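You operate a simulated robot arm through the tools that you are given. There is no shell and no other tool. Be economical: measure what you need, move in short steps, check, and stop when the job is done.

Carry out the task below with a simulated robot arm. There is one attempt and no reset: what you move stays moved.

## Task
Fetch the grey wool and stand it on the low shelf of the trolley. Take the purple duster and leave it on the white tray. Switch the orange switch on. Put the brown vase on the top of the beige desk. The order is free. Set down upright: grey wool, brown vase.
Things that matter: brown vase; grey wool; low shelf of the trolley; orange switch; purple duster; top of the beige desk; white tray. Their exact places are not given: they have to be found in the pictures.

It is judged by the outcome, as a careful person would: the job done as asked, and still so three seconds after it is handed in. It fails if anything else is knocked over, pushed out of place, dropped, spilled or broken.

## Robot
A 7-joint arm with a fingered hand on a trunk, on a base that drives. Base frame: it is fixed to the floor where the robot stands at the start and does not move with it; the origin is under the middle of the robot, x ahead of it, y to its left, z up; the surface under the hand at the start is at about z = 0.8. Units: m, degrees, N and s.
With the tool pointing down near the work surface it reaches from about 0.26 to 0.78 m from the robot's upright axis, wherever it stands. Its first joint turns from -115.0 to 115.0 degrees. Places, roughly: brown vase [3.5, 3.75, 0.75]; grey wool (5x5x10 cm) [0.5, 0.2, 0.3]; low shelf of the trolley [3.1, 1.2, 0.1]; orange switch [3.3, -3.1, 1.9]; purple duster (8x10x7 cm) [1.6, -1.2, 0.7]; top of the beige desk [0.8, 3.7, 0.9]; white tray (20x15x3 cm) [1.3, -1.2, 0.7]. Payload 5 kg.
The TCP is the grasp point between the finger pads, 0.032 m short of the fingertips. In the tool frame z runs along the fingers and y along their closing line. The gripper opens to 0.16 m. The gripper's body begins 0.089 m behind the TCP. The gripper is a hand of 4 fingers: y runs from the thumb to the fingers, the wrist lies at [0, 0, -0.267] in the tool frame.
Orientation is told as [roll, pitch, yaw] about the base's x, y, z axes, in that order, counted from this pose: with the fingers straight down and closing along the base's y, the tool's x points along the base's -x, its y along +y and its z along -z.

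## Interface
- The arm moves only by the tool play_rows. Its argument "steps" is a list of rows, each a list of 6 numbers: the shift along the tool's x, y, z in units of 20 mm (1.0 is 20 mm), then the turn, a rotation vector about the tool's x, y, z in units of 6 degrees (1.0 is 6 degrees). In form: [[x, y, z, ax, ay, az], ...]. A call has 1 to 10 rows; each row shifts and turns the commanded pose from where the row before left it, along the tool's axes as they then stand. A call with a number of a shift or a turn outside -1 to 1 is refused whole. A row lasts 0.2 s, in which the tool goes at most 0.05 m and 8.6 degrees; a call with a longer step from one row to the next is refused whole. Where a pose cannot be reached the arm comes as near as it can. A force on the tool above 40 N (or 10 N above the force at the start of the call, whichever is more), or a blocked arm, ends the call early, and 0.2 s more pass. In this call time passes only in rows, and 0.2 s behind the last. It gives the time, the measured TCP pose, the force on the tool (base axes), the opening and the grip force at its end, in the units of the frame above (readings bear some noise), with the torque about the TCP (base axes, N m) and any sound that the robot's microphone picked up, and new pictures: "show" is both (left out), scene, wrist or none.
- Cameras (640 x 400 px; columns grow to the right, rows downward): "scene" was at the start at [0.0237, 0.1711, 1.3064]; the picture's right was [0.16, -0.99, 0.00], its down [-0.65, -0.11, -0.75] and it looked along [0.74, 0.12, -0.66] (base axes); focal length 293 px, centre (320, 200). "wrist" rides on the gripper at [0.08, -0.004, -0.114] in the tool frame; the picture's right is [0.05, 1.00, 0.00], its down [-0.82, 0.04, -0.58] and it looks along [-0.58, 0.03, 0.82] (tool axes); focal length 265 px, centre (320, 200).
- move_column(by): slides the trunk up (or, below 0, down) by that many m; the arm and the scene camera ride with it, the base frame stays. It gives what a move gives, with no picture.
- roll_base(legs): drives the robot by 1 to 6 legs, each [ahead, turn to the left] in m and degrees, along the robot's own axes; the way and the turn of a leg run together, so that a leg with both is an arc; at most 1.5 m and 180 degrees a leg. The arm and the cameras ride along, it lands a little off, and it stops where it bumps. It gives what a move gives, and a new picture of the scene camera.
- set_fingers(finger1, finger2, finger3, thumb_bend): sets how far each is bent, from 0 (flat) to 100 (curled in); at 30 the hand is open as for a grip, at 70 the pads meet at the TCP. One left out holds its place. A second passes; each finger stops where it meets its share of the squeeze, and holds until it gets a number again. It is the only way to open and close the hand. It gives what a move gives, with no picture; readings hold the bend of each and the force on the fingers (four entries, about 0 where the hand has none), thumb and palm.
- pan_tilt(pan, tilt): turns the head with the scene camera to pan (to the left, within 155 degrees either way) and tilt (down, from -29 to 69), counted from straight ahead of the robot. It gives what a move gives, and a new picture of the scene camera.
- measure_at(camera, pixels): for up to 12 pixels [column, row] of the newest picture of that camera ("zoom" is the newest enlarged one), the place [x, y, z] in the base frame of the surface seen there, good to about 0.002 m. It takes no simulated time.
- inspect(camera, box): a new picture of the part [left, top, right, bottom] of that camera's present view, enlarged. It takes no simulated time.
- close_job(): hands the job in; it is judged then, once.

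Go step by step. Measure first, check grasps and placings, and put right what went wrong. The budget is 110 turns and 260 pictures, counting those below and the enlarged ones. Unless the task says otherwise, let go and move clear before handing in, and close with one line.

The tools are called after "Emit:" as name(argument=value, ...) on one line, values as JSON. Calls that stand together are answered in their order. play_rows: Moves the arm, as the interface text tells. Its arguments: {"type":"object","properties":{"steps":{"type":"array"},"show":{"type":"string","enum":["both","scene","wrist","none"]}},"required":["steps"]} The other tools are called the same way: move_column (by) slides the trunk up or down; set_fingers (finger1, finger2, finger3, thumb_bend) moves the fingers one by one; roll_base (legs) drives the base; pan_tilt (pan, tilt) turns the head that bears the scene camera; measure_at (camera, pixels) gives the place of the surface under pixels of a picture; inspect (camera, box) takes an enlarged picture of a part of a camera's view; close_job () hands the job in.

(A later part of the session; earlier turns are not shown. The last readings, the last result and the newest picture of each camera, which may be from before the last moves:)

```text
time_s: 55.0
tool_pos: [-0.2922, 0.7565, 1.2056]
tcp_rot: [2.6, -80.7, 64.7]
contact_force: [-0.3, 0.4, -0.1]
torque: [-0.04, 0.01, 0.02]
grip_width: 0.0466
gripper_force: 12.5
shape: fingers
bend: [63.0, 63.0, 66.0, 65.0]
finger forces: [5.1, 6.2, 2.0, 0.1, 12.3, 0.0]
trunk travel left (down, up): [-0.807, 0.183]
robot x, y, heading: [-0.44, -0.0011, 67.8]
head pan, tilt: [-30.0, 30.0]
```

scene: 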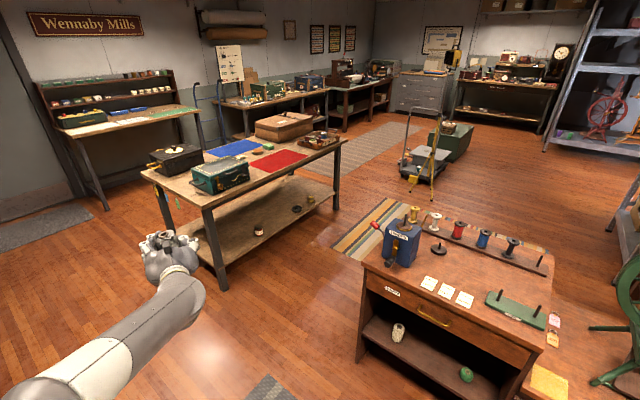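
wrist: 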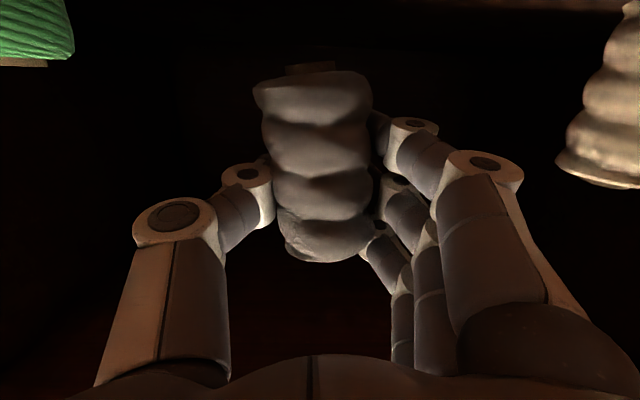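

From the raised head I see the trolley at (420,170). I zoom and measure there.

Emit:
inspect(camera="scene", box=[370, 90, 490, 220])

Emit:
measure_at(camera="scene", pixels=[[420, 158], [425, 175], [432, 200], [405, 180], [425, 130], [390, 190], [450, 60], [412, 200], [90, 110], [150, 115], [120, 75]])

```text
3.08 times, centred on (430, 155) of scene
```

zoom: 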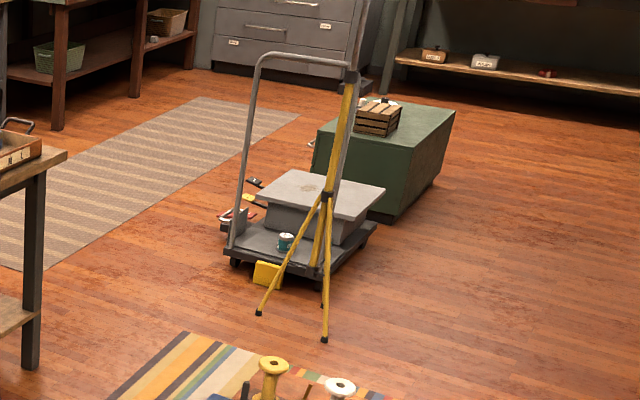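

```text
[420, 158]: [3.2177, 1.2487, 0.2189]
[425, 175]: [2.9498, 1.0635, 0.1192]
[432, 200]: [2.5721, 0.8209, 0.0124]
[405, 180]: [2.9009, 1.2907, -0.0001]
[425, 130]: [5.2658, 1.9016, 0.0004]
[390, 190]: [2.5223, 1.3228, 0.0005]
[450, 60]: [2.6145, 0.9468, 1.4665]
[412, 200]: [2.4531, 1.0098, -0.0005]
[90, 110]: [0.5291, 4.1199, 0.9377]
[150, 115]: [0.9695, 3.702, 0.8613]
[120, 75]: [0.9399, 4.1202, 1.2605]
```

The low deck lies at z≈0.12 with a box on it; the tripod stands close in front. I drive through the corridor to get a closer view.

Emit:
roll_base(legs=[[1.14, 0], [0, -67.7], [1.3, 0]])

Emit:
pan_tilt(pan=0, tilt=40)

```text
time_s: 69.9
tool_pos: [2.0451, 1.2912, 1.206]
tcp_rot: [2.6, -80.4, -0.6]
contact_force: [-0.1, 0.2, -0.2]
torque: [0.0, 0.01, 0.0]
grip_width: 0.0463
gripper_force: 12.8
shape: fingers
bend: [63.0, 63.0, 66.0, 65.0]
finger forces: [5.0, 6.3, 1.9, 0.1, 12.1, 0.1]
trunk travel left (down, up): [-0.807, 0.183]
robot x, y, heading: [1.2911, 1.1068, 2.4]
head pan, tilt: [-30.0, 30.0]
```

scene: 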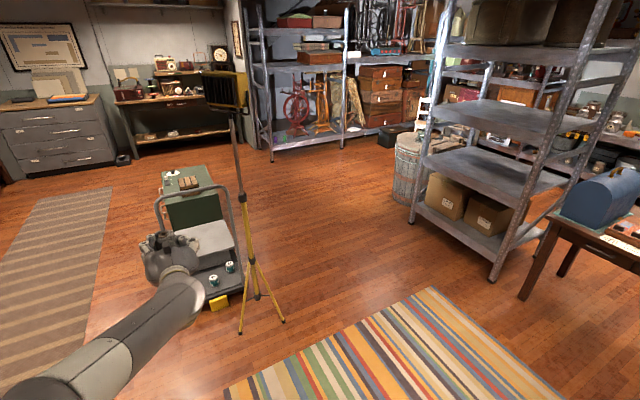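

```text
time_s: 70.8
tool_pos: [2.044, 1.2909, 1.2063]
tcp_rot: [2.7, -80.7, -0.7]
contact_force: [0.5, -0.4, 0.5]
torque: [-0.01, 0.01, 0.04]
grip_width: 0.0462
gripper_force: 12.7
shape: fingers
bend: [63.0, 63.0, 66.0, 65.0]
finger forces: [5.0, 6.1, 1.9, 0.0, 12.0, 0.0]
trunk travel left (down, up): [-0.807, 0.183]
robot x, y, heading: [1.2928, 1.1123, 2.3]
head pan, tilt: [0.0, 40.0]
```

scene: 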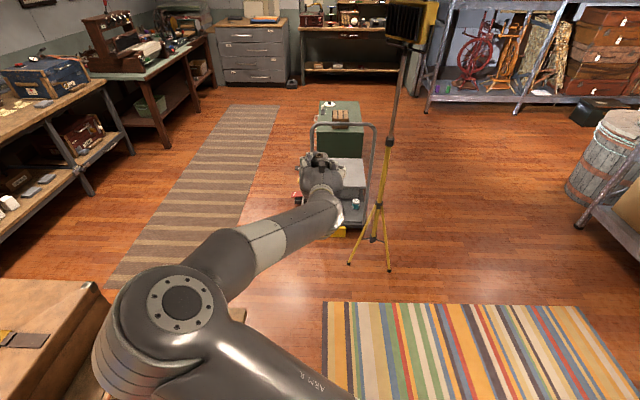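

The trolley's handle faces me, so the open side is its left (y+) side over the rug. I drive around to (3.0, 2.05) and face it.

Emit:
roll_base(legs=[[0.6, -2], [0, 40], [1.4, 0], [0, -130]])

Emit:
pan_tilt(pan=0, tilt=60)

```text
time_s: 88.3
tool_pos: [3.1145, 1.3148, 1.2067]
tcp_rot: [2.7, -80.6, -94.0]
contact_force: [0.2, -0.4, 0.0]
torque: [0.02, 0.0, 0.03]
grip_width: 0.0461
gripper_force: 11.8
shape: fingers
bend: [63.0, 63.0, 66.0, 65.0]
finger forces: [4.8, 6.1, 1.9, 0.0, 12.1, 0.0]
trunk travel left (down, up): [-0.807, 0.183]
robot x, y, heading: [2.9772, 2.0738, -90.9]
head pan, tilt: [0.0, 40.0]
```

scene: 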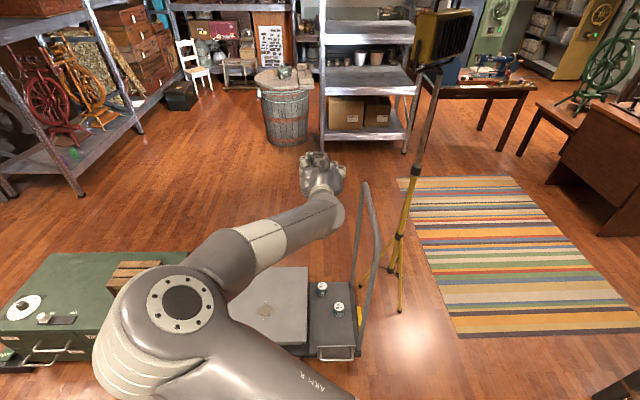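

```text
time_s: 89.2
tool_pos: [3.1153, 1.314, 1.2067]
tcp_rot: [2.7, -80.6, -94.0]
contact_force: [-0.8, -0.2, -0.5]
torque: [0.0, -0.02, 0.01]
grip_width: 0.046
gripper_force: 12.3
shape: fingers
bend: [63.0, 63.0, 66.0, 65.0]
finger forces: [4.7, 6.0, 1.9, 0.1, 12.1, 0.0]
trunk travel left (down, up): [-0.807, 0.183]
robot x, y, heading: [2.9786, 2.076, -90.8]
head pan, tilt: [0.0, 60.0]
```

scene: 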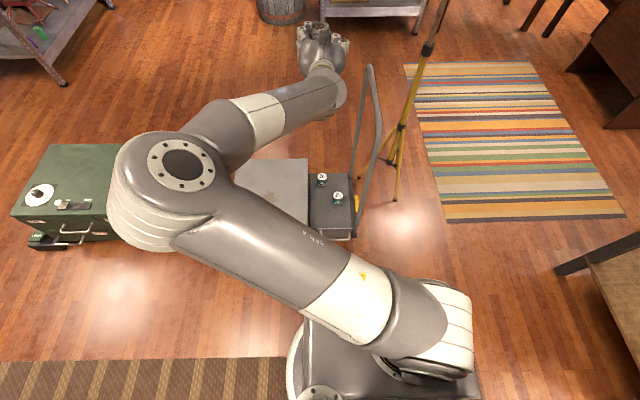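

Emit:
inspect(camera="scene", box=[220, 140, 420, 265])

Emit:
measure_at(camera="zoom", pixels=[[370, 170], [345, 200], [420, 225], [395, 280], [350, 270], [330, 130], [415, 125], [200, 120], [270, 200], [440, 50], [390, 300], [330, 250]])

```text
3.20 times, centred on (320, 202) of scene
```

zoom: 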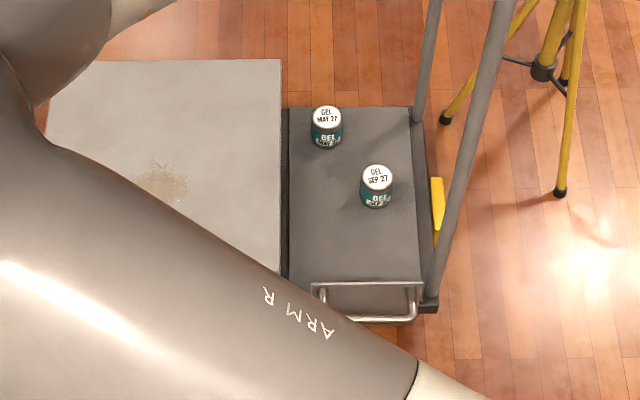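

```text
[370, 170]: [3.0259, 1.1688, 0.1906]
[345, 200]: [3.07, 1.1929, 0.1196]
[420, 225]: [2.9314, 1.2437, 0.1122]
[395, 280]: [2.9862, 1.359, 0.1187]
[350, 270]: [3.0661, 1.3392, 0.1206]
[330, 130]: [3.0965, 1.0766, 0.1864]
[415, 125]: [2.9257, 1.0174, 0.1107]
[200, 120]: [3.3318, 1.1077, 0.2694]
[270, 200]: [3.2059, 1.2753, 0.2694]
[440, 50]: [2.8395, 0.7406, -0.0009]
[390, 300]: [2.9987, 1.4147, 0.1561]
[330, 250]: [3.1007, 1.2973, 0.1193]
```

The deck (z≈0.12) has free room near (3.06,1.30), but a small rail at y≈1.41 would foul the low-slung wrist camera in this horizontal grip. I'll set the wool on the grey platform (z≈0.27) first and regrasp from above; turn toward it and look.

Emit:
roll_base(legs=[[0, 12]])

Emit:
inspect(camera="scene", box=[200, 120, 440, 270])

```text
time_s: 90.3
tool_pos: [3.2702, 1.3598, 1.2065]
tcp_rot: [2.6, -80.7, -81.9]
contact_force: [0.0, 0.7, 0.1]
torque: [0.0, 0.01, -0.05]
grip_width: 0.0461
gripper_force: 12.7
shape: fingers
bend: [63.0, 63.0, 66.0, 65.0]
finger forces: [4.8, 6.1, 1.9, 0.0, 12.2, 0.1]
trunk travel left (down, up): [-0.807, 0.183]
robot x, y, heading: [2.9738, 2.0728, -79.0]
head pan, tilt: [0.0, 60.0]
```

scene: 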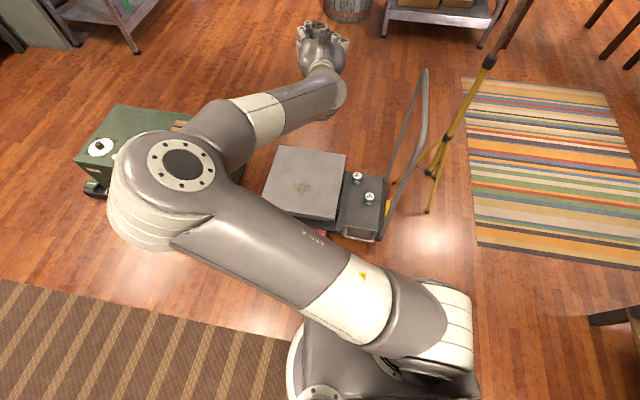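

```text
2.67 times, centred on (320, 195) of scene
```

zoom: 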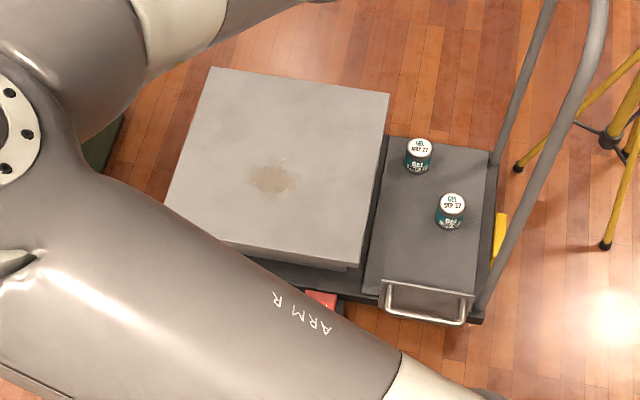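

Emit:
measure_at(camera="zoom", pixels=[[350, 255], [220, 228], [212, 75], [382, 100], [300, 272], [320, 297], [425, 285], [428, 315], [380, 200], [400, 230], [400, 265], [460, 265]])

```text
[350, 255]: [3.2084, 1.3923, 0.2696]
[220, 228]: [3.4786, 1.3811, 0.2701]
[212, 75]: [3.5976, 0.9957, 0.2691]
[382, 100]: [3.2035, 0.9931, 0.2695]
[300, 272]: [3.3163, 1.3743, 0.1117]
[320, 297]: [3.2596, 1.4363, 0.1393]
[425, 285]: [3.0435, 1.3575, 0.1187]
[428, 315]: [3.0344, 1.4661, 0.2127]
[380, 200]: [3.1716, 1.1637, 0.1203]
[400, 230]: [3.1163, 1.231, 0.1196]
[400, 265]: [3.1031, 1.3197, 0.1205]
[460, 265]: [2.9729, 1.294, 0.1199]
```

The platform spans x 3.20–3.60, y 0.99–1.39, z 0.27. I go 4 cm ahead and lower the trunk so the wool comes down near (3.28, 1.32).

Emit:
roll_base(legs=[[0.04, 0]])

Emit:
move_column(by=-0.4)

Emit:
move_column(by=-0.38)

Emit:
play_rows(steps=[[0, 0, 0, 0, 0, 0]])

```text
time_s: 91.2
tool_pos: [3.2779, 1.3189, 1.2047]
tcp_rot: [2.6, -80.5, -81.9]
contact_force: [0.2, -0.2, -0.4]
torque: [-0.02, 0.0, -0.02]
grip_width: 0.0461
gripper_force: 12.7
shape: fingers
bend: [63.0, 63.0, 66.0, 65.0]
finger forces: [4.8, 6.1, 2.0, 0.0, 12.2, 0.0]
trunk travel left (down, up): [-0.807, 0.183]
robot x, y, heading: [2.9859, 2.0338, -79.2]
head pan, tilt: [0.0, 60.0]
```

scene: 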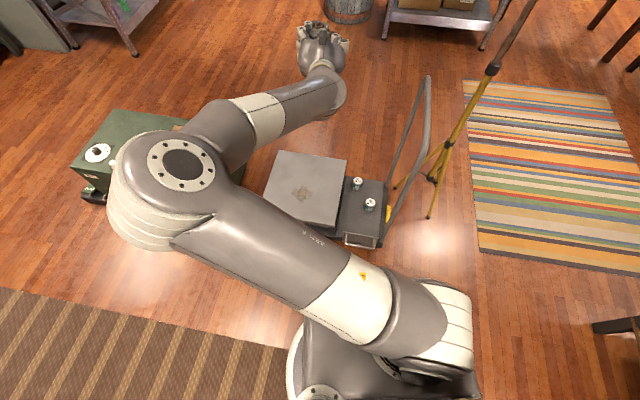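

```text
time_s: 95.0
tool_pos: [3.2785, 1.3206, 0.8059]
tcp_rot: [2.7, -80.5, -81.9]
contact_force: [0.1, 0.2, 0.5]
torque: [0.0, -0.02, -0.03]
grip_width: 0.0461
gripper_force: 12.7
shape: fingers
bend: [63.0, 63.0, 66.0, 65.0]
finger forces: [4.8, 6.1, 1.9, 0.0, 12.1, 0.1]
trunk travel left (down, up): [-0.407, 0.583]
robot x, y, heading: [2.9864, 2.0301, -79.2]
head pan, tilt: [0.0, 60.0]
```

```text
time_s: 98.7
tool_pos: [3.2778, 1.3207, 0.4248]
tcp_rot: [2.7, -80.4, -82.0]
contact_force: [0.3, -0.4, 0.7]
torque: [-0.01, 0.02, 0.02]
grip_width: 0.046
gripper_force: 12.4
shape: fingers
bend: [63.0, 63.0, 66.0, 65.0]
finger forces: [4.8, 6.1, 1.9, 0.0, 12.1, 0.0]
trunk travel left (down, up): [-0.027, 0.963]
robot x, y, heading: [2.9824, 2.0334, -79.0]
head pan, tilt: [0.0, 60.0]
```

```text
time_s: 99.1
tool_pos: [3.278, 1.3195, 0.4248]
tcp_rot: [2.7, -80.5, -82.0]
contact_force: [0.4, 0.1, 0.1]
torque: [0.0, 0.02, -0.01]
grip_width: 0.0458
gripper_force: 12.3
shape: fingers
bend: [63.0, 63.0, 66.0, 65.0]
finger forces: [4.8, 6.1, 1.9, 0.0, 12.1, 0.0]
trunk travel left (down, up): [-0.027, 0.963]
robot x, y, heading: [2.9875, 2.0353, -79.0]
head pan, tilt: [0.0, 60.0]
```

scene: 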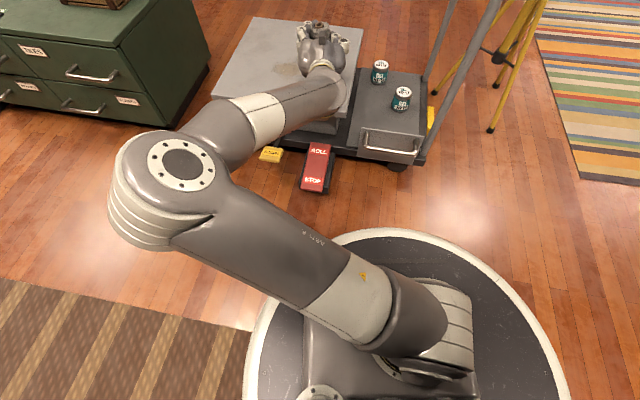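
wrist: 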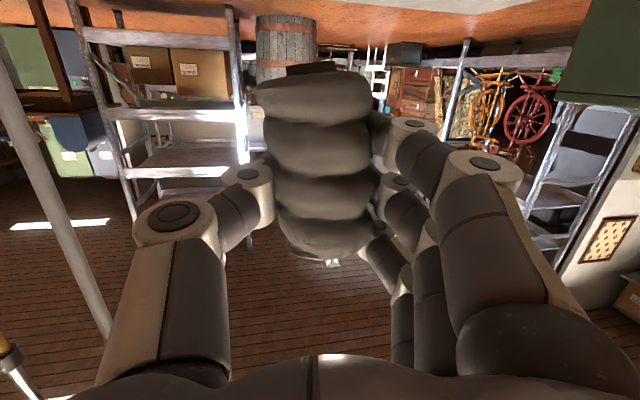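

The wool hangs upright over the platform. Lowering about 8 cm with a force check.

Emit:
play_rows(steps=[[0.82, 0, 0.137, 0, 0, 0], [0.82, 0, 0.137, 0, 0, 0], [0.82, 0, 0.137, 0, 0, 0], [0.82, 0, 0.137, 0, 0, 0], [0.6, 0, 0.1, 0, 0, 0]], show="wrist")

```text
time_s: 100.3
tool_pos: [3.278, 1.3191, 0.3467]
tcp_rot: [2.7, -80.5, -82.1]
contact_force: [-0.1, 0.9, -0.7]
torque: [0.01, 0.04, -0.02]
grip_width: 0.0461
gripper_force: 12.6
shape: fingers
bend: [63.0, 63.0, 66.0, 65.0]
finger forces: [4.7, 6.0, 1.8, 0.0, 12.0, 0.0]
trunk travel left (down, up): [-0.027, 0.963]
robot x, y, heading: [2.9823, 2.0373, -79.2]
head pan, tilt: [0.0, 60.0]
```

wrist: 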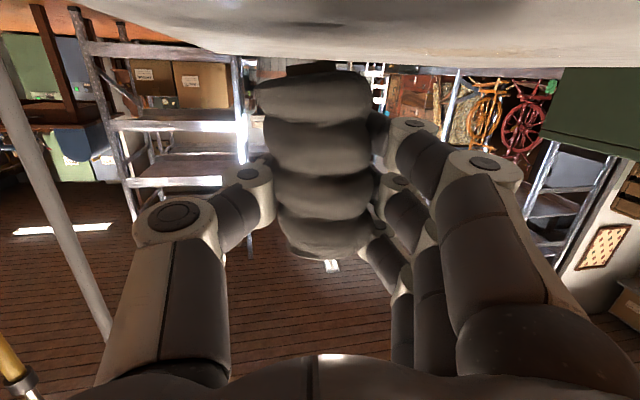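

A small gap remains below the wool. I go down in small steps.

Emit:
play_rows(steps=[[0.2, 0, 0.033, 0, 0, 0], [0.15, 0, 0.025, 0, 0, 0]], show="wrist")

```text
time_s: 100.9
tool_pos: [3.2785, 1.3189, 0.341]
tcp_rot: [2.6, -80.6, -81.9]
contact_force: [0.5, 0.2, -0.2]
torque: [0.01, 0.03, -0.02]
grip_width: 0.0463
gripper_force: 12.5
shape: fingers
bend: [63.0, 63.0, 66.0, 65.0]
finger forces: [4.7, 6.1, 1.9, 0.0, 11.9, 0.0]
trunk travel left (down, up): [-0.027, 0.963]
robot x, y, heading: [2.9863, 2.032, -79.1]
head pan, tilt: [0.0, 60.0]
```

wrist: 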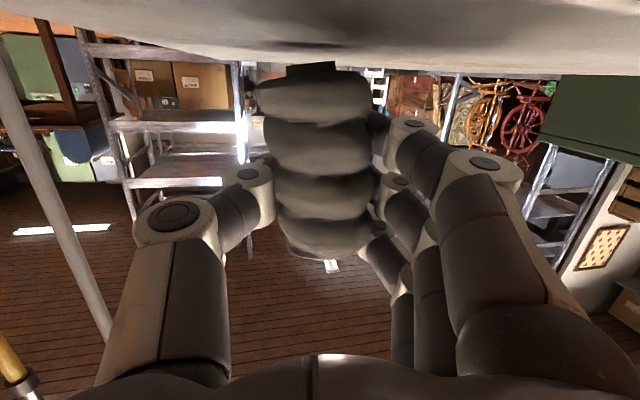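

Emit:
play_rows(steps=[[0.15, 0, 0.025, 0, 0, 0], [0.1, 0, 0.017, 0, 0, 0]], show="wrist")

```text
time_s: 101.5
tool_pos: [3.2784, 1.3208, 0.3344]
tcp_rot: [2.7, -80.6, -82.0]
contact_force: [-0.1, 0.3, 1.1]
torque: [0.01, -0.01, 0.0]
grip_width: 0.0458
gripper_force: 12.4
shape: fingers
bend: [63.0, 63.0, 66.0, 65.0]
finger forces: [4.8, 6.0, 2.0, 0.0, 11.9, 0.0]
trunk travel left (down, up): [-0.027, 0.963]
robot x, y, heading: [2.9878, 2.0358, -79.0]
head pan, tilt: [0.0, 60.0]
```

wrist: 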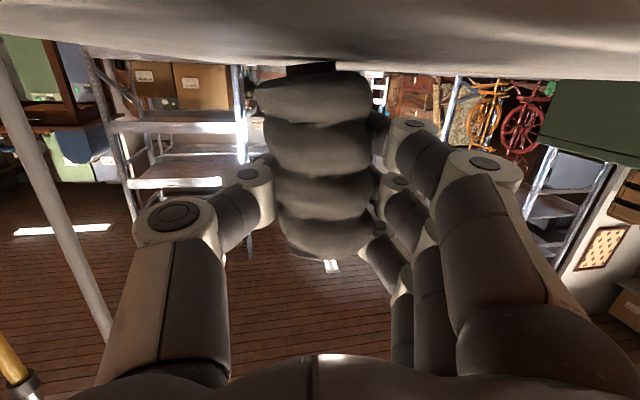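

Emit:
play_rows(steps=[[0.12, 0, 0.02, 0, 0, 0]], show="none")

Emit:
inspect(camera="wrist", box=[220, 30, 420, 155])

```text
time_s: 101.9
tool_pos: [3.2793, 1.3195, 0.335]
tcp_rot: [3.2, -80.8, -82.5]
contact_force: [-0.7, -0.4, 10.1]
torque: [-0.14, -0.04, 0.03]
grip_width: 0.0459
gripper_force: 13.2
shape: fingers
bend: [63.0, 63.0, 66.0, 65.0]
finger forces: [4.5, 5.6, 3.1, 0.0, 13.1, 0.0]
trunk travel left (down, up): [-0.027, 0.963]
robot x, y, heading: [2.9837, 2.0337, -79.1]
head pan, tilt: [0.0, 60.0]
```

```text
3.20 times, centred on (320, 92) of wrist
```

zoom: 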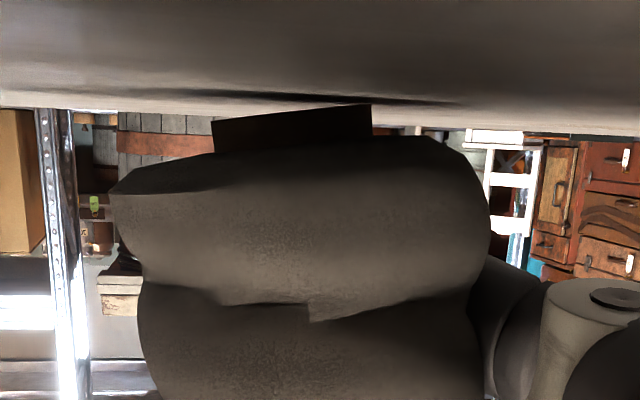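

Contact (10 N) with the platform, tilt of only a few degrees. I release gently.

Emit:
set_fingers(finger1=58, finger2=58, finger3=58, thumb_bend=58)

Emit:
set_fingers(finger1=35, finger2=35, finger3=35, thumb_bend=35)

Emit:
inspect(camera="wrist", box=[0, 0, 640, 400])

Emit:
inspect(camera="scene", box=[200, 0, 480, 175])

```text
time_s: 102.9
tool_pos: [3.2775, 1.3211, 0.3321]
tcp_rot: [2.7, -80.4, -82.0]
contact_force: [0.1, 0.4, -0.3]
torque: [0.01, 0.0, 0.04]
grip_width: 0.0637
gripper_force: 0.1
shape: fingers
bend: [57.0, 57.0, 57.0, 57.0]
finger forces: [0.0, 0.1, 0.0, 0.0, 0.1, 0.1]
trunk travel left (down, up): [-0.027, 0.963]
robot x, y, heading: [2.9877, 2.0302, -79.0]
head pan, tilt: [0.0, 60.0]
```

```text
time_s: 103.9
tool_pos: [3.2787, 1.3202, 0.3325]
tcp_rot: [2.7, -80.4, -82.0]
contact_force: [-0.8, 0.3, -0.2]
torque: [-0.02, 0.02, 0.01]
grip_width: 0.1509
gripper_force: 0.0
shape: fingers
bend: [35.0, 35.0, 35.0, 35.0]
finger forces: [0.1, 0.1, 0.1, 0.0, 0.0, 0.0]
trunk travel left (down, up): [-0.027, 0.963]
robot x, y, heading: [2.9898, 2.0323, -78.9]
head pan, tilt: [0.0, 60.0]
```

```text
1.00 times, centred on (320, 200) of wrist (not enlarged: the box is as wide or as high as the picture)
```

zoom: 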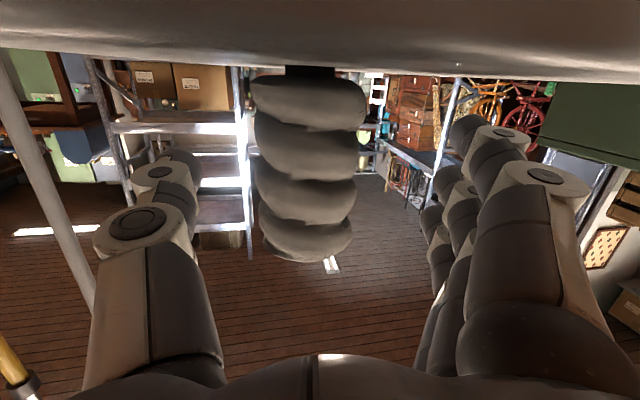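

```text
2.29 times, centred on (340, 88) of scene
```

zoom: 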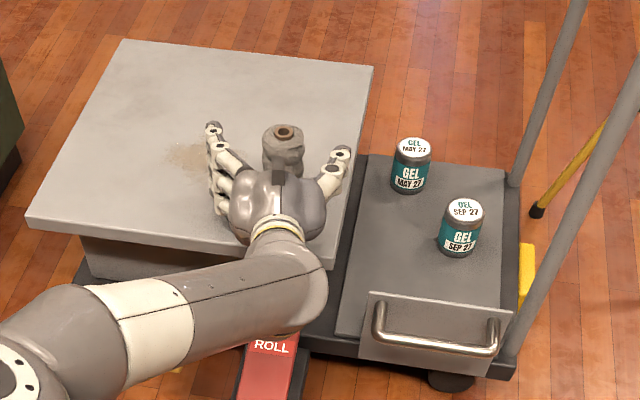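

The wool stands upright on the platform. I withdraw, raise the trunk and turn the hand to point down.

Emit:
play_rows(steps=[[0.165, 0, -0.98, 0, 0, 0], [0.165, 0, -0.98, 0, 0, 0], [0.165, 0, -0.98, 0, 0, 0], [0.165, 0, -0.98, 0, 0, 0], [0.165, 0, -0.98, 0, 0, 0], [0.165, 0, -0.98, 0, 0, 0]], show="none")

Emit:
move_column(by=0.35)

Emit:
play_rows(steps=[[0, 0, 0, 0, 1, 0], [0, 0, 0, 0, 1, 0], [0, 0, 0, 0, 1, 0], [0, 0, 0, 0, 1, 0], [0, 0, 0, 0, 1, 0], [0, 0, 0, 0, 1, 0], [0, 0, 0, 0, 1, 0]], show="none")

Emit:
play_rows(steps=[[0, 0, 0, 0, 1, 0], [0, 0, 0, 0, 1, 0], [0, 0, 0, 0, 1, 0], [0, 0, 0, 0, 1, 0], [0, 0, 0, 0, 1, 0], [0, 0, 0, 0, 1, 0], [0, 0, 0, 0, 0.4, 0]])

```text
time_s: 105.3
tool_pos: [3.2551, 1.439, 0.3327]
tcp_rot: [2.8, -80.6, -82.1]
contact_force: [0.3, -0.4, 0.1]
torque: [0.02, 0.0, 0.01]
grip_width: 0.1505
gripper_force: 0.0
shape: fingers
bend: [35.0, 35.0, 35.0, 35.0]
finger forces: [0.1, 0.0, 0.0, 0.0, 0.1, 0.0]
trunk travel left (down, up): [-0.027, 0.963]
robot x, y, heading: [2.984, 2.0322, -79.3]
head pan, tilt: [0.0, 60.0]
```

```text
time_s: 108.7
tool_pos: [3.2557, 1.4388, 0.683]
tcp_rot: [2.8, -80.5, -82.0]
contact_force: [0.1, -0.6, 0.0]
torque: [0.04, -0.02, -0.01]
grip_width: 0.1505
gripper_force: 0.1
shape: fingers
bend: [35.0, 35.0, 35.0, 35.0]
finger forces: [0.0, 0.0, 0.0, 0.0, 0.0, 0.1]
trunk travel left (down, up): [-0.377, 0.613]
robot x, y, heading: [2.9853, 2.035, -79.3]
head pan, tilt: [0.0, 60.0]
```

```text
time_s: 110.3
tool_pos: [3.2516, 1.4356, 0.6832]
tcp_rot: [0.5, -38.4, -79.8]
contact_force: [-2.7, -1.6, -0.2]
torque: [0.14, -0.21, 0.12]
grip_width: 0.1513
gripper_force: 0.1
shape: fingers
bend: [35.0, 35.0, 35.0, 35.0]
finger forces: [0.0, 0.0, 0.0, 0.1, 0.0, 0.1]
trunk travel left (down, up): [-0.377, 0.613]
robot x, y, heading: [2.989, 2.0363, -78.9]
head pan, tilt: [0.0, 60.0]
```

```text
time_s: 111.9
tool_pos: [3.2555, 1.4376, 0.6819]
tcp_rot: [0.5, -0.1, -79.2]
contact_force: [-0.7, 0.2, 0.3]
torque: [-0.05, 0.01, 0.0]
grip_width: 0.1511
gripper_force: 0.0
shape: fingers
bend: [35.0, 35.0, 35.0, 35.0]
finger forces: [0.1, 0.0, 0.0, 0.1, 0.1, 0.0]
trunk travel left (down, up): [-0.377, 0.613]
robot x, y, heading: [2.986, 2.0327, -78.9]
head pan, tilt: [0.0, 60.0]
```

scene: 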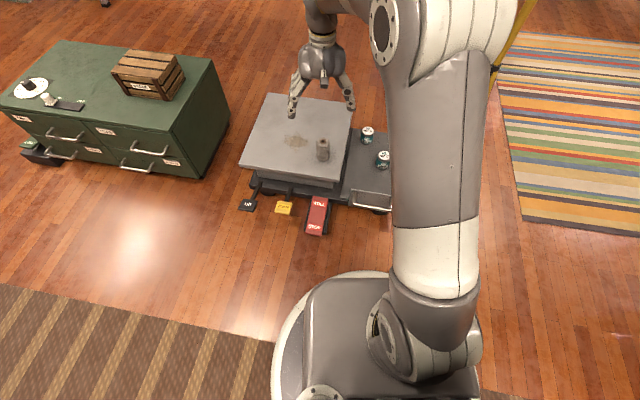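
wrist: 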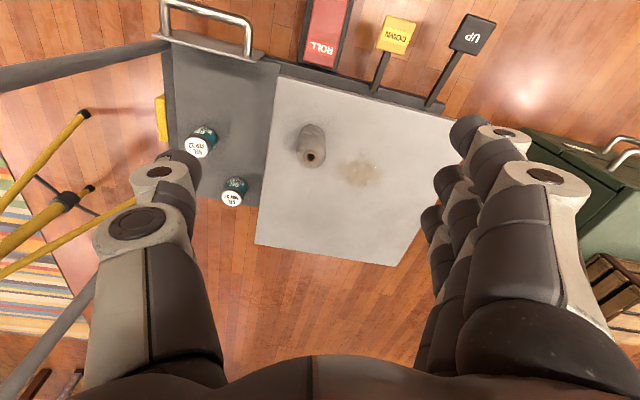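

The pedals (ROLL/DOWN/UP) show it is a lift trolley; the deck plate with the cans is the low shelf. I check wool location and the elbow's clearance to the trolley's push handle.

Emit:
measure_at(camera="scene", pixels=[[322, 143], [322, 152], [380, 25], [395, 60], [460, 60], [490, 70], [430, 200], [335, 5]])

Emit:
measure_at(camera="wrist", pixels=[[312, 140], [310, 157], [300, 135], [215, 110], [203, 140], [236, 185], [50, 70], [120, 55], [205, 50], [250, 220], [290, 75], [180, 80]])

Emit:
pan_tilt(pan=-25, tilt=50)

```text
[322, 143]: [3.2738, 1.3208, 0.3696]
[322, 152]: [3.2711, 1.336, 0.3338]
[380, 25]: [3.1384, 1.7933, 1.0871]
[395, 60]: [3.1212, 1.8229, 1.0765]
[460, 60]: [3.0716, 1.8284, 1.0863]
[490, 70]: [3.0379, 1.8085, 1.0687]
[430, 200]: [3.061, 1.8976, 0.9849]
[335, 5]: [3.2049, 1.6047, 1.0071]
```

```text
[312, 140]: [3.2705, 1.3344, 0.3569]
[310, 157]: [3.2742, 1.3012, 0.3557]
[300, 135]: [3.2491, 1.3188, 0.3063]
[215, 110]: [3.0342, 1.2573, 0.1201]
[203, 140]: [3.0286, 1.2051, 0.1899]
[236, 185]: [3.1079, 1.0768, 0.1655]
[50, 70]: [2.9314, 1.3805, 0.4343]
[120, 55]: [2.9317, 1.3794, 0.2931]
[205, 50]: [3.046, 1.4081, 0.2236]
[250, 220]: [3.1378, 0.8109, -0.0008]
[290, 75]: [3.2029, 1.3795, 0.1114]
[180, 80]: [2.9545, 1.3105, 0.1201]
```

```text
time_s: 112.8
tool_pos: [3.2562, 1.4376, 0.6837]
tcp_rot: [0.4, -0.2, -79.3]
contact_force: [0.3, -0.2, 0.2]
torque: [-0.03, 0.01, 0.01]
grip_width: 0.1509
gripper_force: 0.0
shape: fingers
bend: [35.0, 35.0, 35.0, 35.0]
finger forces: [0.0, 0.0, 0.1, 0.0, 0.1, 0.0]
trunk travel left (down, up): [-0.377, 0.613]
robot x, y, heading: [2.9862, 2.0364, -79.2]
head pan, tilt: [-25.0, 50.0]
```

scene: 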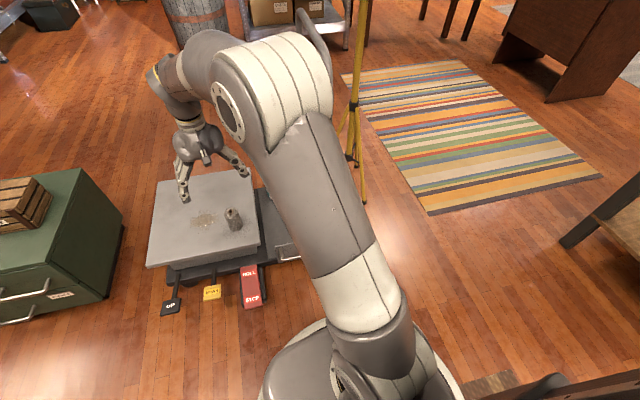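

Elbow is well clear of the handle. Wool axis is about (3.272,1.318), top z≈0.37. Driving 12 cm ahead brings the hand right above it.

Emit:
roll_base(legs=[[0.12, 0]])

Emit:
play_rows(steps=[[0, 0, 0, 0, 0, 0]], show="wrist")

Emit:
measure_at(camera="wrist", pixels=[[318, 213], [308, 215], [330, 215], [320, 200]])

```text
time_s: 114.0
tool_pos: [3.2789, 1.3207, 0.682]
tcp_rot: [0.3, -0.2, -79.2]
contact_force: [-0.8, 1.0, -1.0]
torque: [-0.03, 0.01, -0.01]
grip_width: 0.1512
gripper_force: 0.0
shape: fingers
bend: [35.0, 35.0, 35.0, 35.0]
finger forces: [0.0, 0.0, 0.1, 0.0, 0.0, 0.0]
trunk travel left (down, up): [-0.377, 0.613]
robot x, y, heading: [3.0072, 1.9202, -79.1]
head pan, tilt: [-25.0, 50.0]
```

scene: 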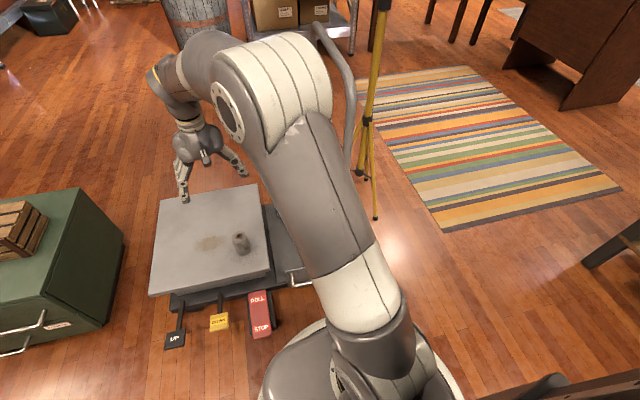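

```text
time_s: 114.5
tool_pos: [3.279, 1.3212, 0.6833]
tcp_rot: [0.4, -0.2, -79.4]
contact_force: [0.3, 0.7, 0.1]
torque: [0.01, 0.01, 0.02]
grip_width: 0.1511
gripper_force: 0.1
shape: fingers
bend: [35.0, 35.0, 35.0, 35.0]
finger forces: [0.1, 0.0, 0.0, 0.1, 0.1, 0.1]
trunk travel left (down, up): [-0.377, 0.613]
robot x, y, heading: [3.0071, 1.9143, -79.0]
head pan, tilt: [-25.0, 50.0]
```

wrist: 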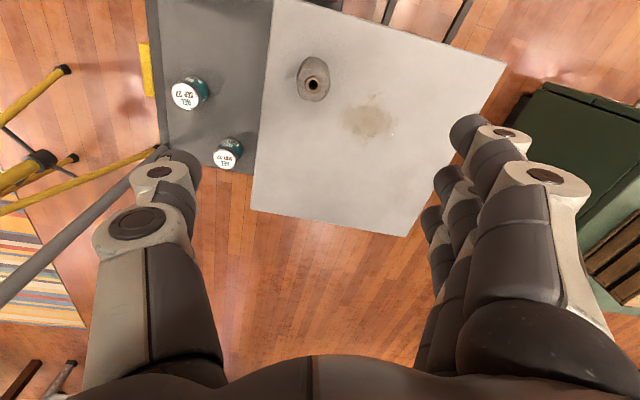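

```text
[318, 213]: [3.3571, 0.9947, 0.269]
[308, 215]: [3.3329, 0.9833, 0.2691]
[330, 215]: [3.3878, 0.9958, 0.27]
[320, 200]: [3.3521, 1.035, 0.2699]
```

Emit:
measure_at(camera="wrist", pixels=[[302, 86], [323, 86], [313, 76], [313, 94], [298, 70], [328, 70]])

```text
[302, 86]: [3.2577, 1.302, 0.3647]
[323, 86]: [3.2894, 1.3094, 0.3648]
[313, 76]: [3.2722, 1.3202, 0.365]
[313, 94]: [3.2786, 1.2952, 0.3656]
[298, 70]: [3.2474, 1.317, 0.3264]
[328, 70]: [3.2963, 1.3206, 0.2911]
```

Wool axis is (3.274,1.307), top 0.365. I correct laterally and lower the trunk by 0.28.

Emit:
play_rows(steps=[[-0.64, -0.38, 0, 0, 0, 0]], show="none")

Emit:
move_column(by=-0.28)

Emit:
play_rows(steps=[[0, 0, 0, 0, 0, 0]], show="wrist")

```text
time_s: 114.8
tool_pos: [3.2736, 1.3066, 0.6817]
tcp_rot: [0.5, -0.1, -79.2]
contact_force: [-0.7, 0.2, 0.4]
torque: [-0.03, -0.01, 0.03]
grip_width: 0.1511
gripper_force: 0.1
shape: fingers
bend: [35.0, 35.0, 35.0, 35.0]
finger forces: [0.1, 0.0, 0.0, 0.1, 0.0, 0.0]
trunk travel left (down, up): [-0.377, 0.613]
robot x, y, heading: [3.0085, 1.9191, -79.1]
head pan, tilt: [-25.0, 50.0]
```

```text
time_s: 117.7
tool_pos: [3.2748, 1.3068, 0.4035]
tcp_rot: [0.4, -0.2, -79.3]
contact_force: [0.6, -0.7, 0.1]
torque: [-0.01, 0.02, -0.01]
grip_width: 0.1511
gripper_force: 0.0
shape: fingers
bend: [35.0, 35.0, 35.0, 35.0]
finger forces: [0.0, 0.1, 0.1, 0.1, 0.0, 0.1]
trunk travel left (down, up): [-0.097, 0.893]
robot x, y, heading: [3.0073, 1.9172, -79.1]
head pan, tilt: [-25.0, 50.0]
```

```text
time_s: 118.1
tool_pos: [3.2729, 1.3078, 0.4024]
tcp_rot: [0.4, 0.0, -79.3]
contact_force: [-0.2, 0.0, 0.6]
torque: [-0.01, 0.01, -0.01]
grip_width: 0.1511
gripper_force: 0.0
shape: fingers
bend: [35.0, 35.0, 35.0, 35.0]
finger forces: [0.0, 0.0, 0.0, 0.1, 0.0, 0.0]
trunk travel left (down, up): [-0.097, 0.893]
robot x, y, heading: [3.0067, 1.9206, -79.0]
head pan, tilt: [-25.0, 50.0]
```

wrist: 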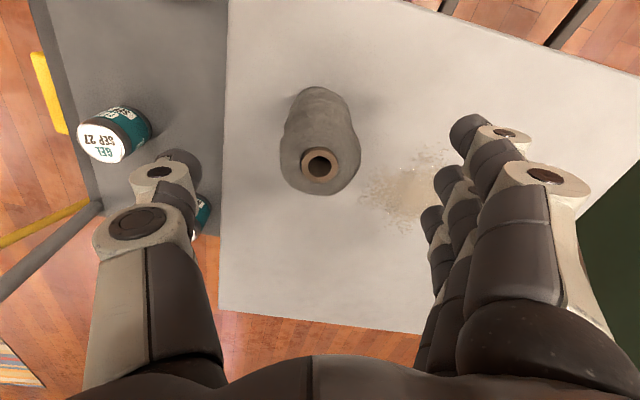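

Centred over the wool. I descend 7 cm and close.

Emit:
play_rows(steps=[[0, 0, 0.9, 0, 0, 0], [0, 0, 0.9, 0, 0, 0], [0, 0, 0.9, 0, 0, 0], [0, 0, 0.8, 0, 0, 0]], show="none")

Emit:
set_fingers(finger1=60, finger2=60, finger3=60, thumb_bend=60)

Emit:
set_fingers(finger1=68, finger2=68, finger3=68, thumb_bend=68)

Emit:
play_rows(steps=[[0, 0, -0.5, 0, 0, 0], [0, 0, -0.8, 0, 0, 0]], show="wrist")

```text
time_s: 119.1
tool_pos: [3.2737, 1.3079, 0.3317]
tcp_rot: [0.4, -0.1, -79.3]
contact_force: [-0.5, -0.1, 0.2]
torque: [0.02, 0.02, 0.02]
grip_width: 0.1512
gripper_force: 0.0
shape: fingers
bend: [35.0, 35.0, 35.0, 35.0]
finger forces: [0.0, 0.0, 0.0, 0.0, 0.1, 0.0]
trunk travel left (down, up): [-0.097, 0.893]
robot x, y, heading: [3.004, 1.9168, -78.7]
head pan, tilt: [-25.0, 50.0]
```

```text
time_s: 120.1
tool_pos: [3.2741, 1.3077, 0.3331]
tcp_rot: [0.4, -0.2, -79.3]
contact_force: [1.3, 0.5, -0.1]
torque: [0.02, 0.01, 0.01]
grip_width: 0.0567
gripper_force: 1.9
shape: fingers
bend: [60.0, 58.0, 60.0, 59.0]
finger forces: [0.0, 2.3, 0.0, 0.0, 2.2, 0.0]
trunk travel left (down, up): [-0.097, 0.893]
robot x, y, heading: [3.0048, 1.9189, -79.0]
head pan, tilt: [-25.0, 50.0]
```

```text
time_s: 121.1
tool_pos: [3.2738, 1.3073, 0.334]
tcp_rot: [0.4, -0.2, -79.3]
contact_force: [0.9, -0.7, 0.3]
torque: [-0.01, 0.0, 0.01]
grip_width: 0.0433
gripper_force: 12.2
shape: fingers
bend: [65.0, 58.0, 68.0, 64.0]
finger forces: [3.7, 8.5, 0.0, 0.0, 12.5, 0.0]
trunk travel left (down, up): [-0.097, 0.893]
robot x, y, heading: [3.006, 1.9161, -79.3]
head pan, tilt: [-25.0, 50.0]
```

```text
time_s: 121.7
tool_pos: [3.2734, 1.3066, 0.3581]
tcp_rot: [0.6, -0.3, -79.3]
contact_force: [-0.7, 0.7, -0.5]
torque: [-0.02, 0.0, 0.03]
grip_width: 0.0435
gripper_force: 12.0
shape: fingers
bend: [65.0, 58.0, 68.0, 64.0]
finger forces: [3.9, 8.4, 0.0, 0.1, 12.5, 0.0]
trunk travel left (down, up): [-0.097, 0.893]
robot x, y, heading: [3.0077, 1.9178, -78.9]
head pan, tilt: [-25.0, 50.0]
```

wrist: 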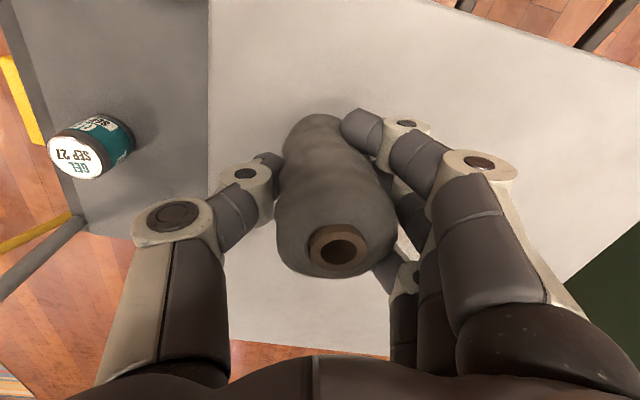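

Gripped and lifted, though the wool seems to lean to the finger side. I measure its tilt.

Emit:
measure_at(camera="wrist", pixels=[[312, 248], [368, 245], [340, 228], [340, 268], [300, 150], [325, 140], [350, 160], [285, 180], [318, 118]])

Emit:
inspect(camera="scene", box=[120, 100, 320, 225])

```text
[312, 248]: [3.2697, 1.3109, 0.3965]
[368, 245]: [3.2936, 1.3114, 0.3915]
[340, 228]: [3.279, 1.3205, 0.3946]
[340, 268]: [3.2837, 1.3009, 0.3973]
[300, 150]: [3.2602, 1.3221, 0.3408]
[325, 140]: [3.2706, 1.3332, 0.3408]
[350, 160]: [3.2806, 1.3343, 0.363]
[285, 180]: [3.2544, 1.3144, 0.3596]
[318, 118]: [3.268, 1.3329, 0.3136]
```

```text
3.20 times, centred on (220, 162) of scene
```

zoom: 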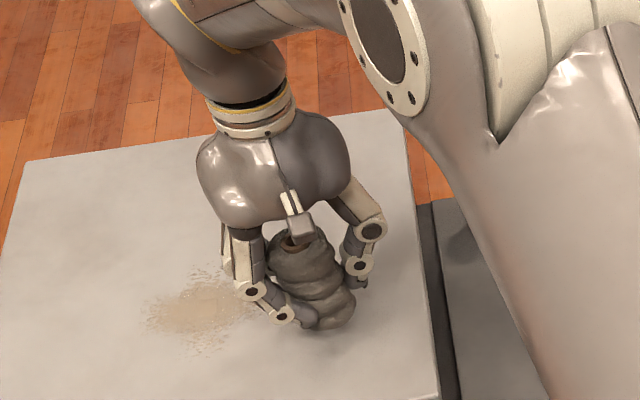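

The wool leans about 12° toward the fingers and 8° toward the robot; I rotate the hand to right it and recheck.

Emit:
play_rows(steps=[[0, 0, -1, 0, 0, 0], [0, 0, -1, 0, 0, 0], [0, 0, 0, -1, 0.65, 0], [0, 0, 0, -1, 0.65, 0]], show="wrist")

Emit:
inspect(camera="scene", box=[120, 100, 320, 225])

Emit:
measure_at(camera="wrist", pixels=[[312, 248], [368, 245], [340, 228], [340, 268]])

```text
time_s: 122.7
tool_pos: [3.2743, 1.3067, 0.399]
tcp_rot: [12.6, 7.7, -78.4]
contact_force: [1.2, 1.0, 0.7]
torque: [-0.01, 0.06, 0.03]
grip_width: 0.0434
gripper_force: 12.3
shape: fingers
bend: [65.0, 58.0, 68.0, 64.0]
finger forces: [3.7, 8.6, 0.0, 0.0, 12.4, 0.0]
trunk travel left (down, up): [-0.097, 0.893]
robot x, y, heading: [3.0093, 1.9183, -79.2]
head pan, tilt: [-25.0, 50.0]
```

wrist: 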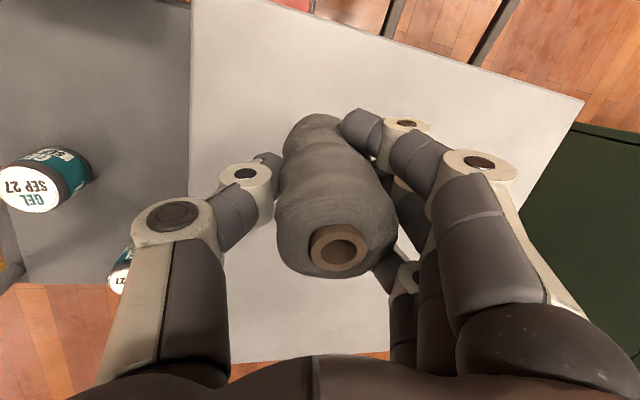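

```text
3.20 times, centred on (220, 162) of scene
```

zoom: 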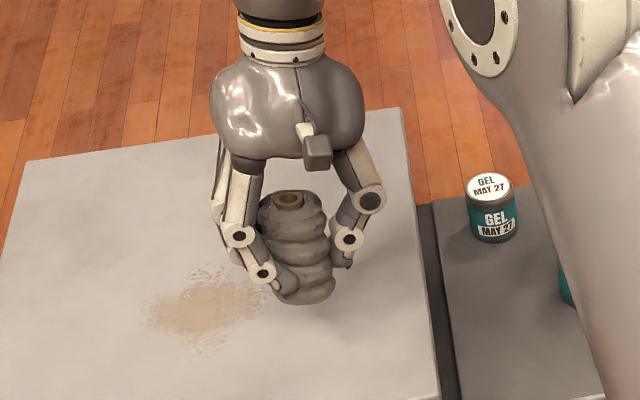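

```text
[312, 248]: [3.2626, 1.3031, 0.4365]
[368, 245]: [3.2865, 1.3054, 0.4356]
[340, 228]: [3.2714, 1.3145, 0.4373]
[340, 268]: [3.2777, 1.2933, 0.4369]
```

The rim is now level; the wool's bottom is 6.2 cm below the TCP. I shift it 19.5 cm in −x over the deck.

Emit:
play_rows(steps=[[0.194, -0.938, -0.182, 0, 0, 0], [0.194, -0.938, -0.182, 0, 0, 0], [0.194, -0.938, -0.182, 0, 0, 0], [0.194, -0.938, -0.182, 0, 0, 0], [0.194, -0.938, -0.182, 0, 0, 0], [0.194, -0.938, -0.182, 0, 0, 0], [0.194, -0.938, -0.182, 0, 0, 0], [0.194, -0.938, -0.182, 0, 0, 0], [0.194, -0.938, -0.182, 0, 0, 0], [0.194, -0.938, -0.182, 0, 0, 0]])

Emit:
measure_at(camera="wrist", pixels=[[312, 248], [368, 245], [340, 228], [340, 268], [150, 150], [480, 100]])

```text
time_s: 124.9
tool_pos: [3.0785, 1.3081, 0.3986]
tcp_rot: [12.4, 7.6, -78.5]
contact_force: [-0.3, -0.7, -0.4]
torque: [0.01, -0.02, 0.02]
grip_width: 0.0432
gripper_force: 12.1
shape: fingers
bend: [65.0, 58.0, 68.0, 64.0]
finger forces: [3.8, 8.5, 0.1, 0.0, 12.3, 0.1]
trunk travel left (down, up): [-0.097, 0.893]
robot x, y, heading: [3.0097, 1.9178, -78.9]
head pan, tilt: [-25.0, 50.0]
```

scene: 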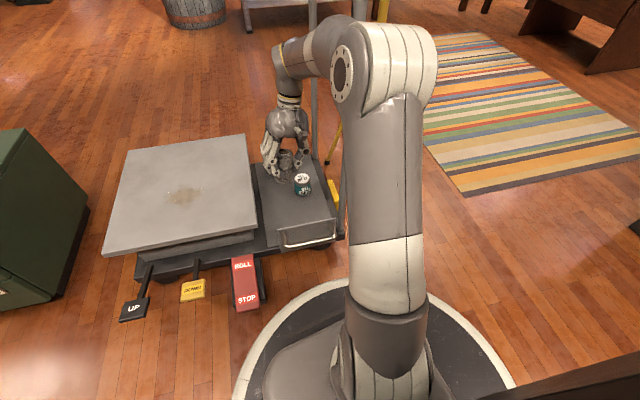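
wrist: 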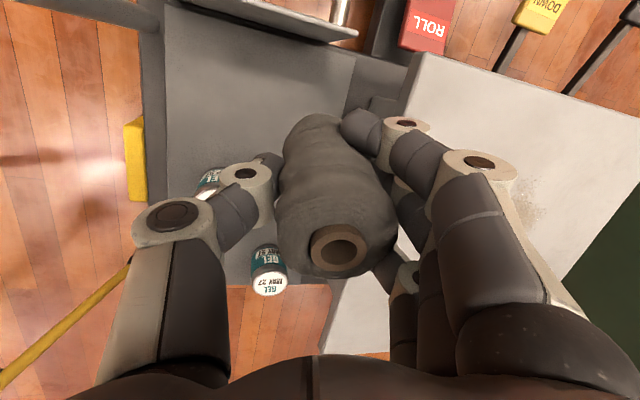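

```text
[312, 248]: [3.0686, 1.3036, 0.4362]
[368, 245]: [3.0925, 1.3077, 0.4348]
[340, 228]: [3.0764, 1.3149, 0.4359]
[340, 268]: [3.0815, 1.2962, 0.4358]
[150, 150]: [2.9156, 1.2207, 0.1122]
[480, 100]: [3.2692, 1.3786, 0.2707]
```

Emit:
measure_at(camera="wrist", pixels=[[515, 175], [480, 160], [500, 220], [430, 125], [545, 285], [175, 215], [135, 230], [410, 110], [405, 245], [240, 175]])

Emit:
inspect(camera="scene", box=[220, 90, 380, 265])

```text
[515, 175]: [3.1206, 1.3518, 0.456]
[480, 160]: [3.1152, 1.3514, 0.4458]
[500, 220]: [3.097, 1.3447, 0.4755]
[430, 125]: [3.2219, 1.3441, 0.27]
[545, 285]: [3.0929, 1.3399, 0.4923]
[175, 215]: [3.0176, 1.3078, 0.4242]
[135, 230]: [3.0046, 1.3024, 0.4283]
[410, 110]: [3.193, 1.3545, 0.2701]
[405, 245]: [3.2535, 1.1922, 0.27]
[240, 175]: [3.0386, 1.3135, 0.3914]
```

```text
2.29 times, centred on (300, 178) of scene
```

zoom: 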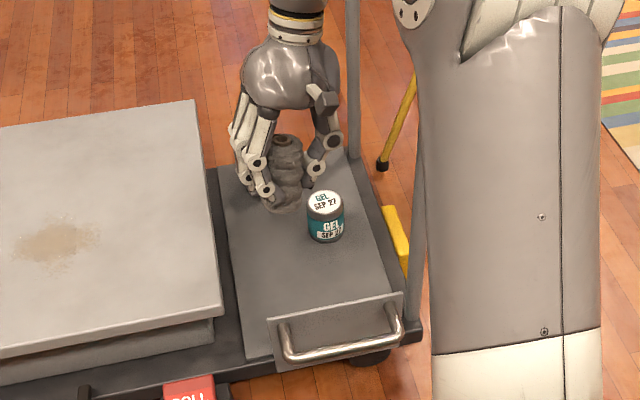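

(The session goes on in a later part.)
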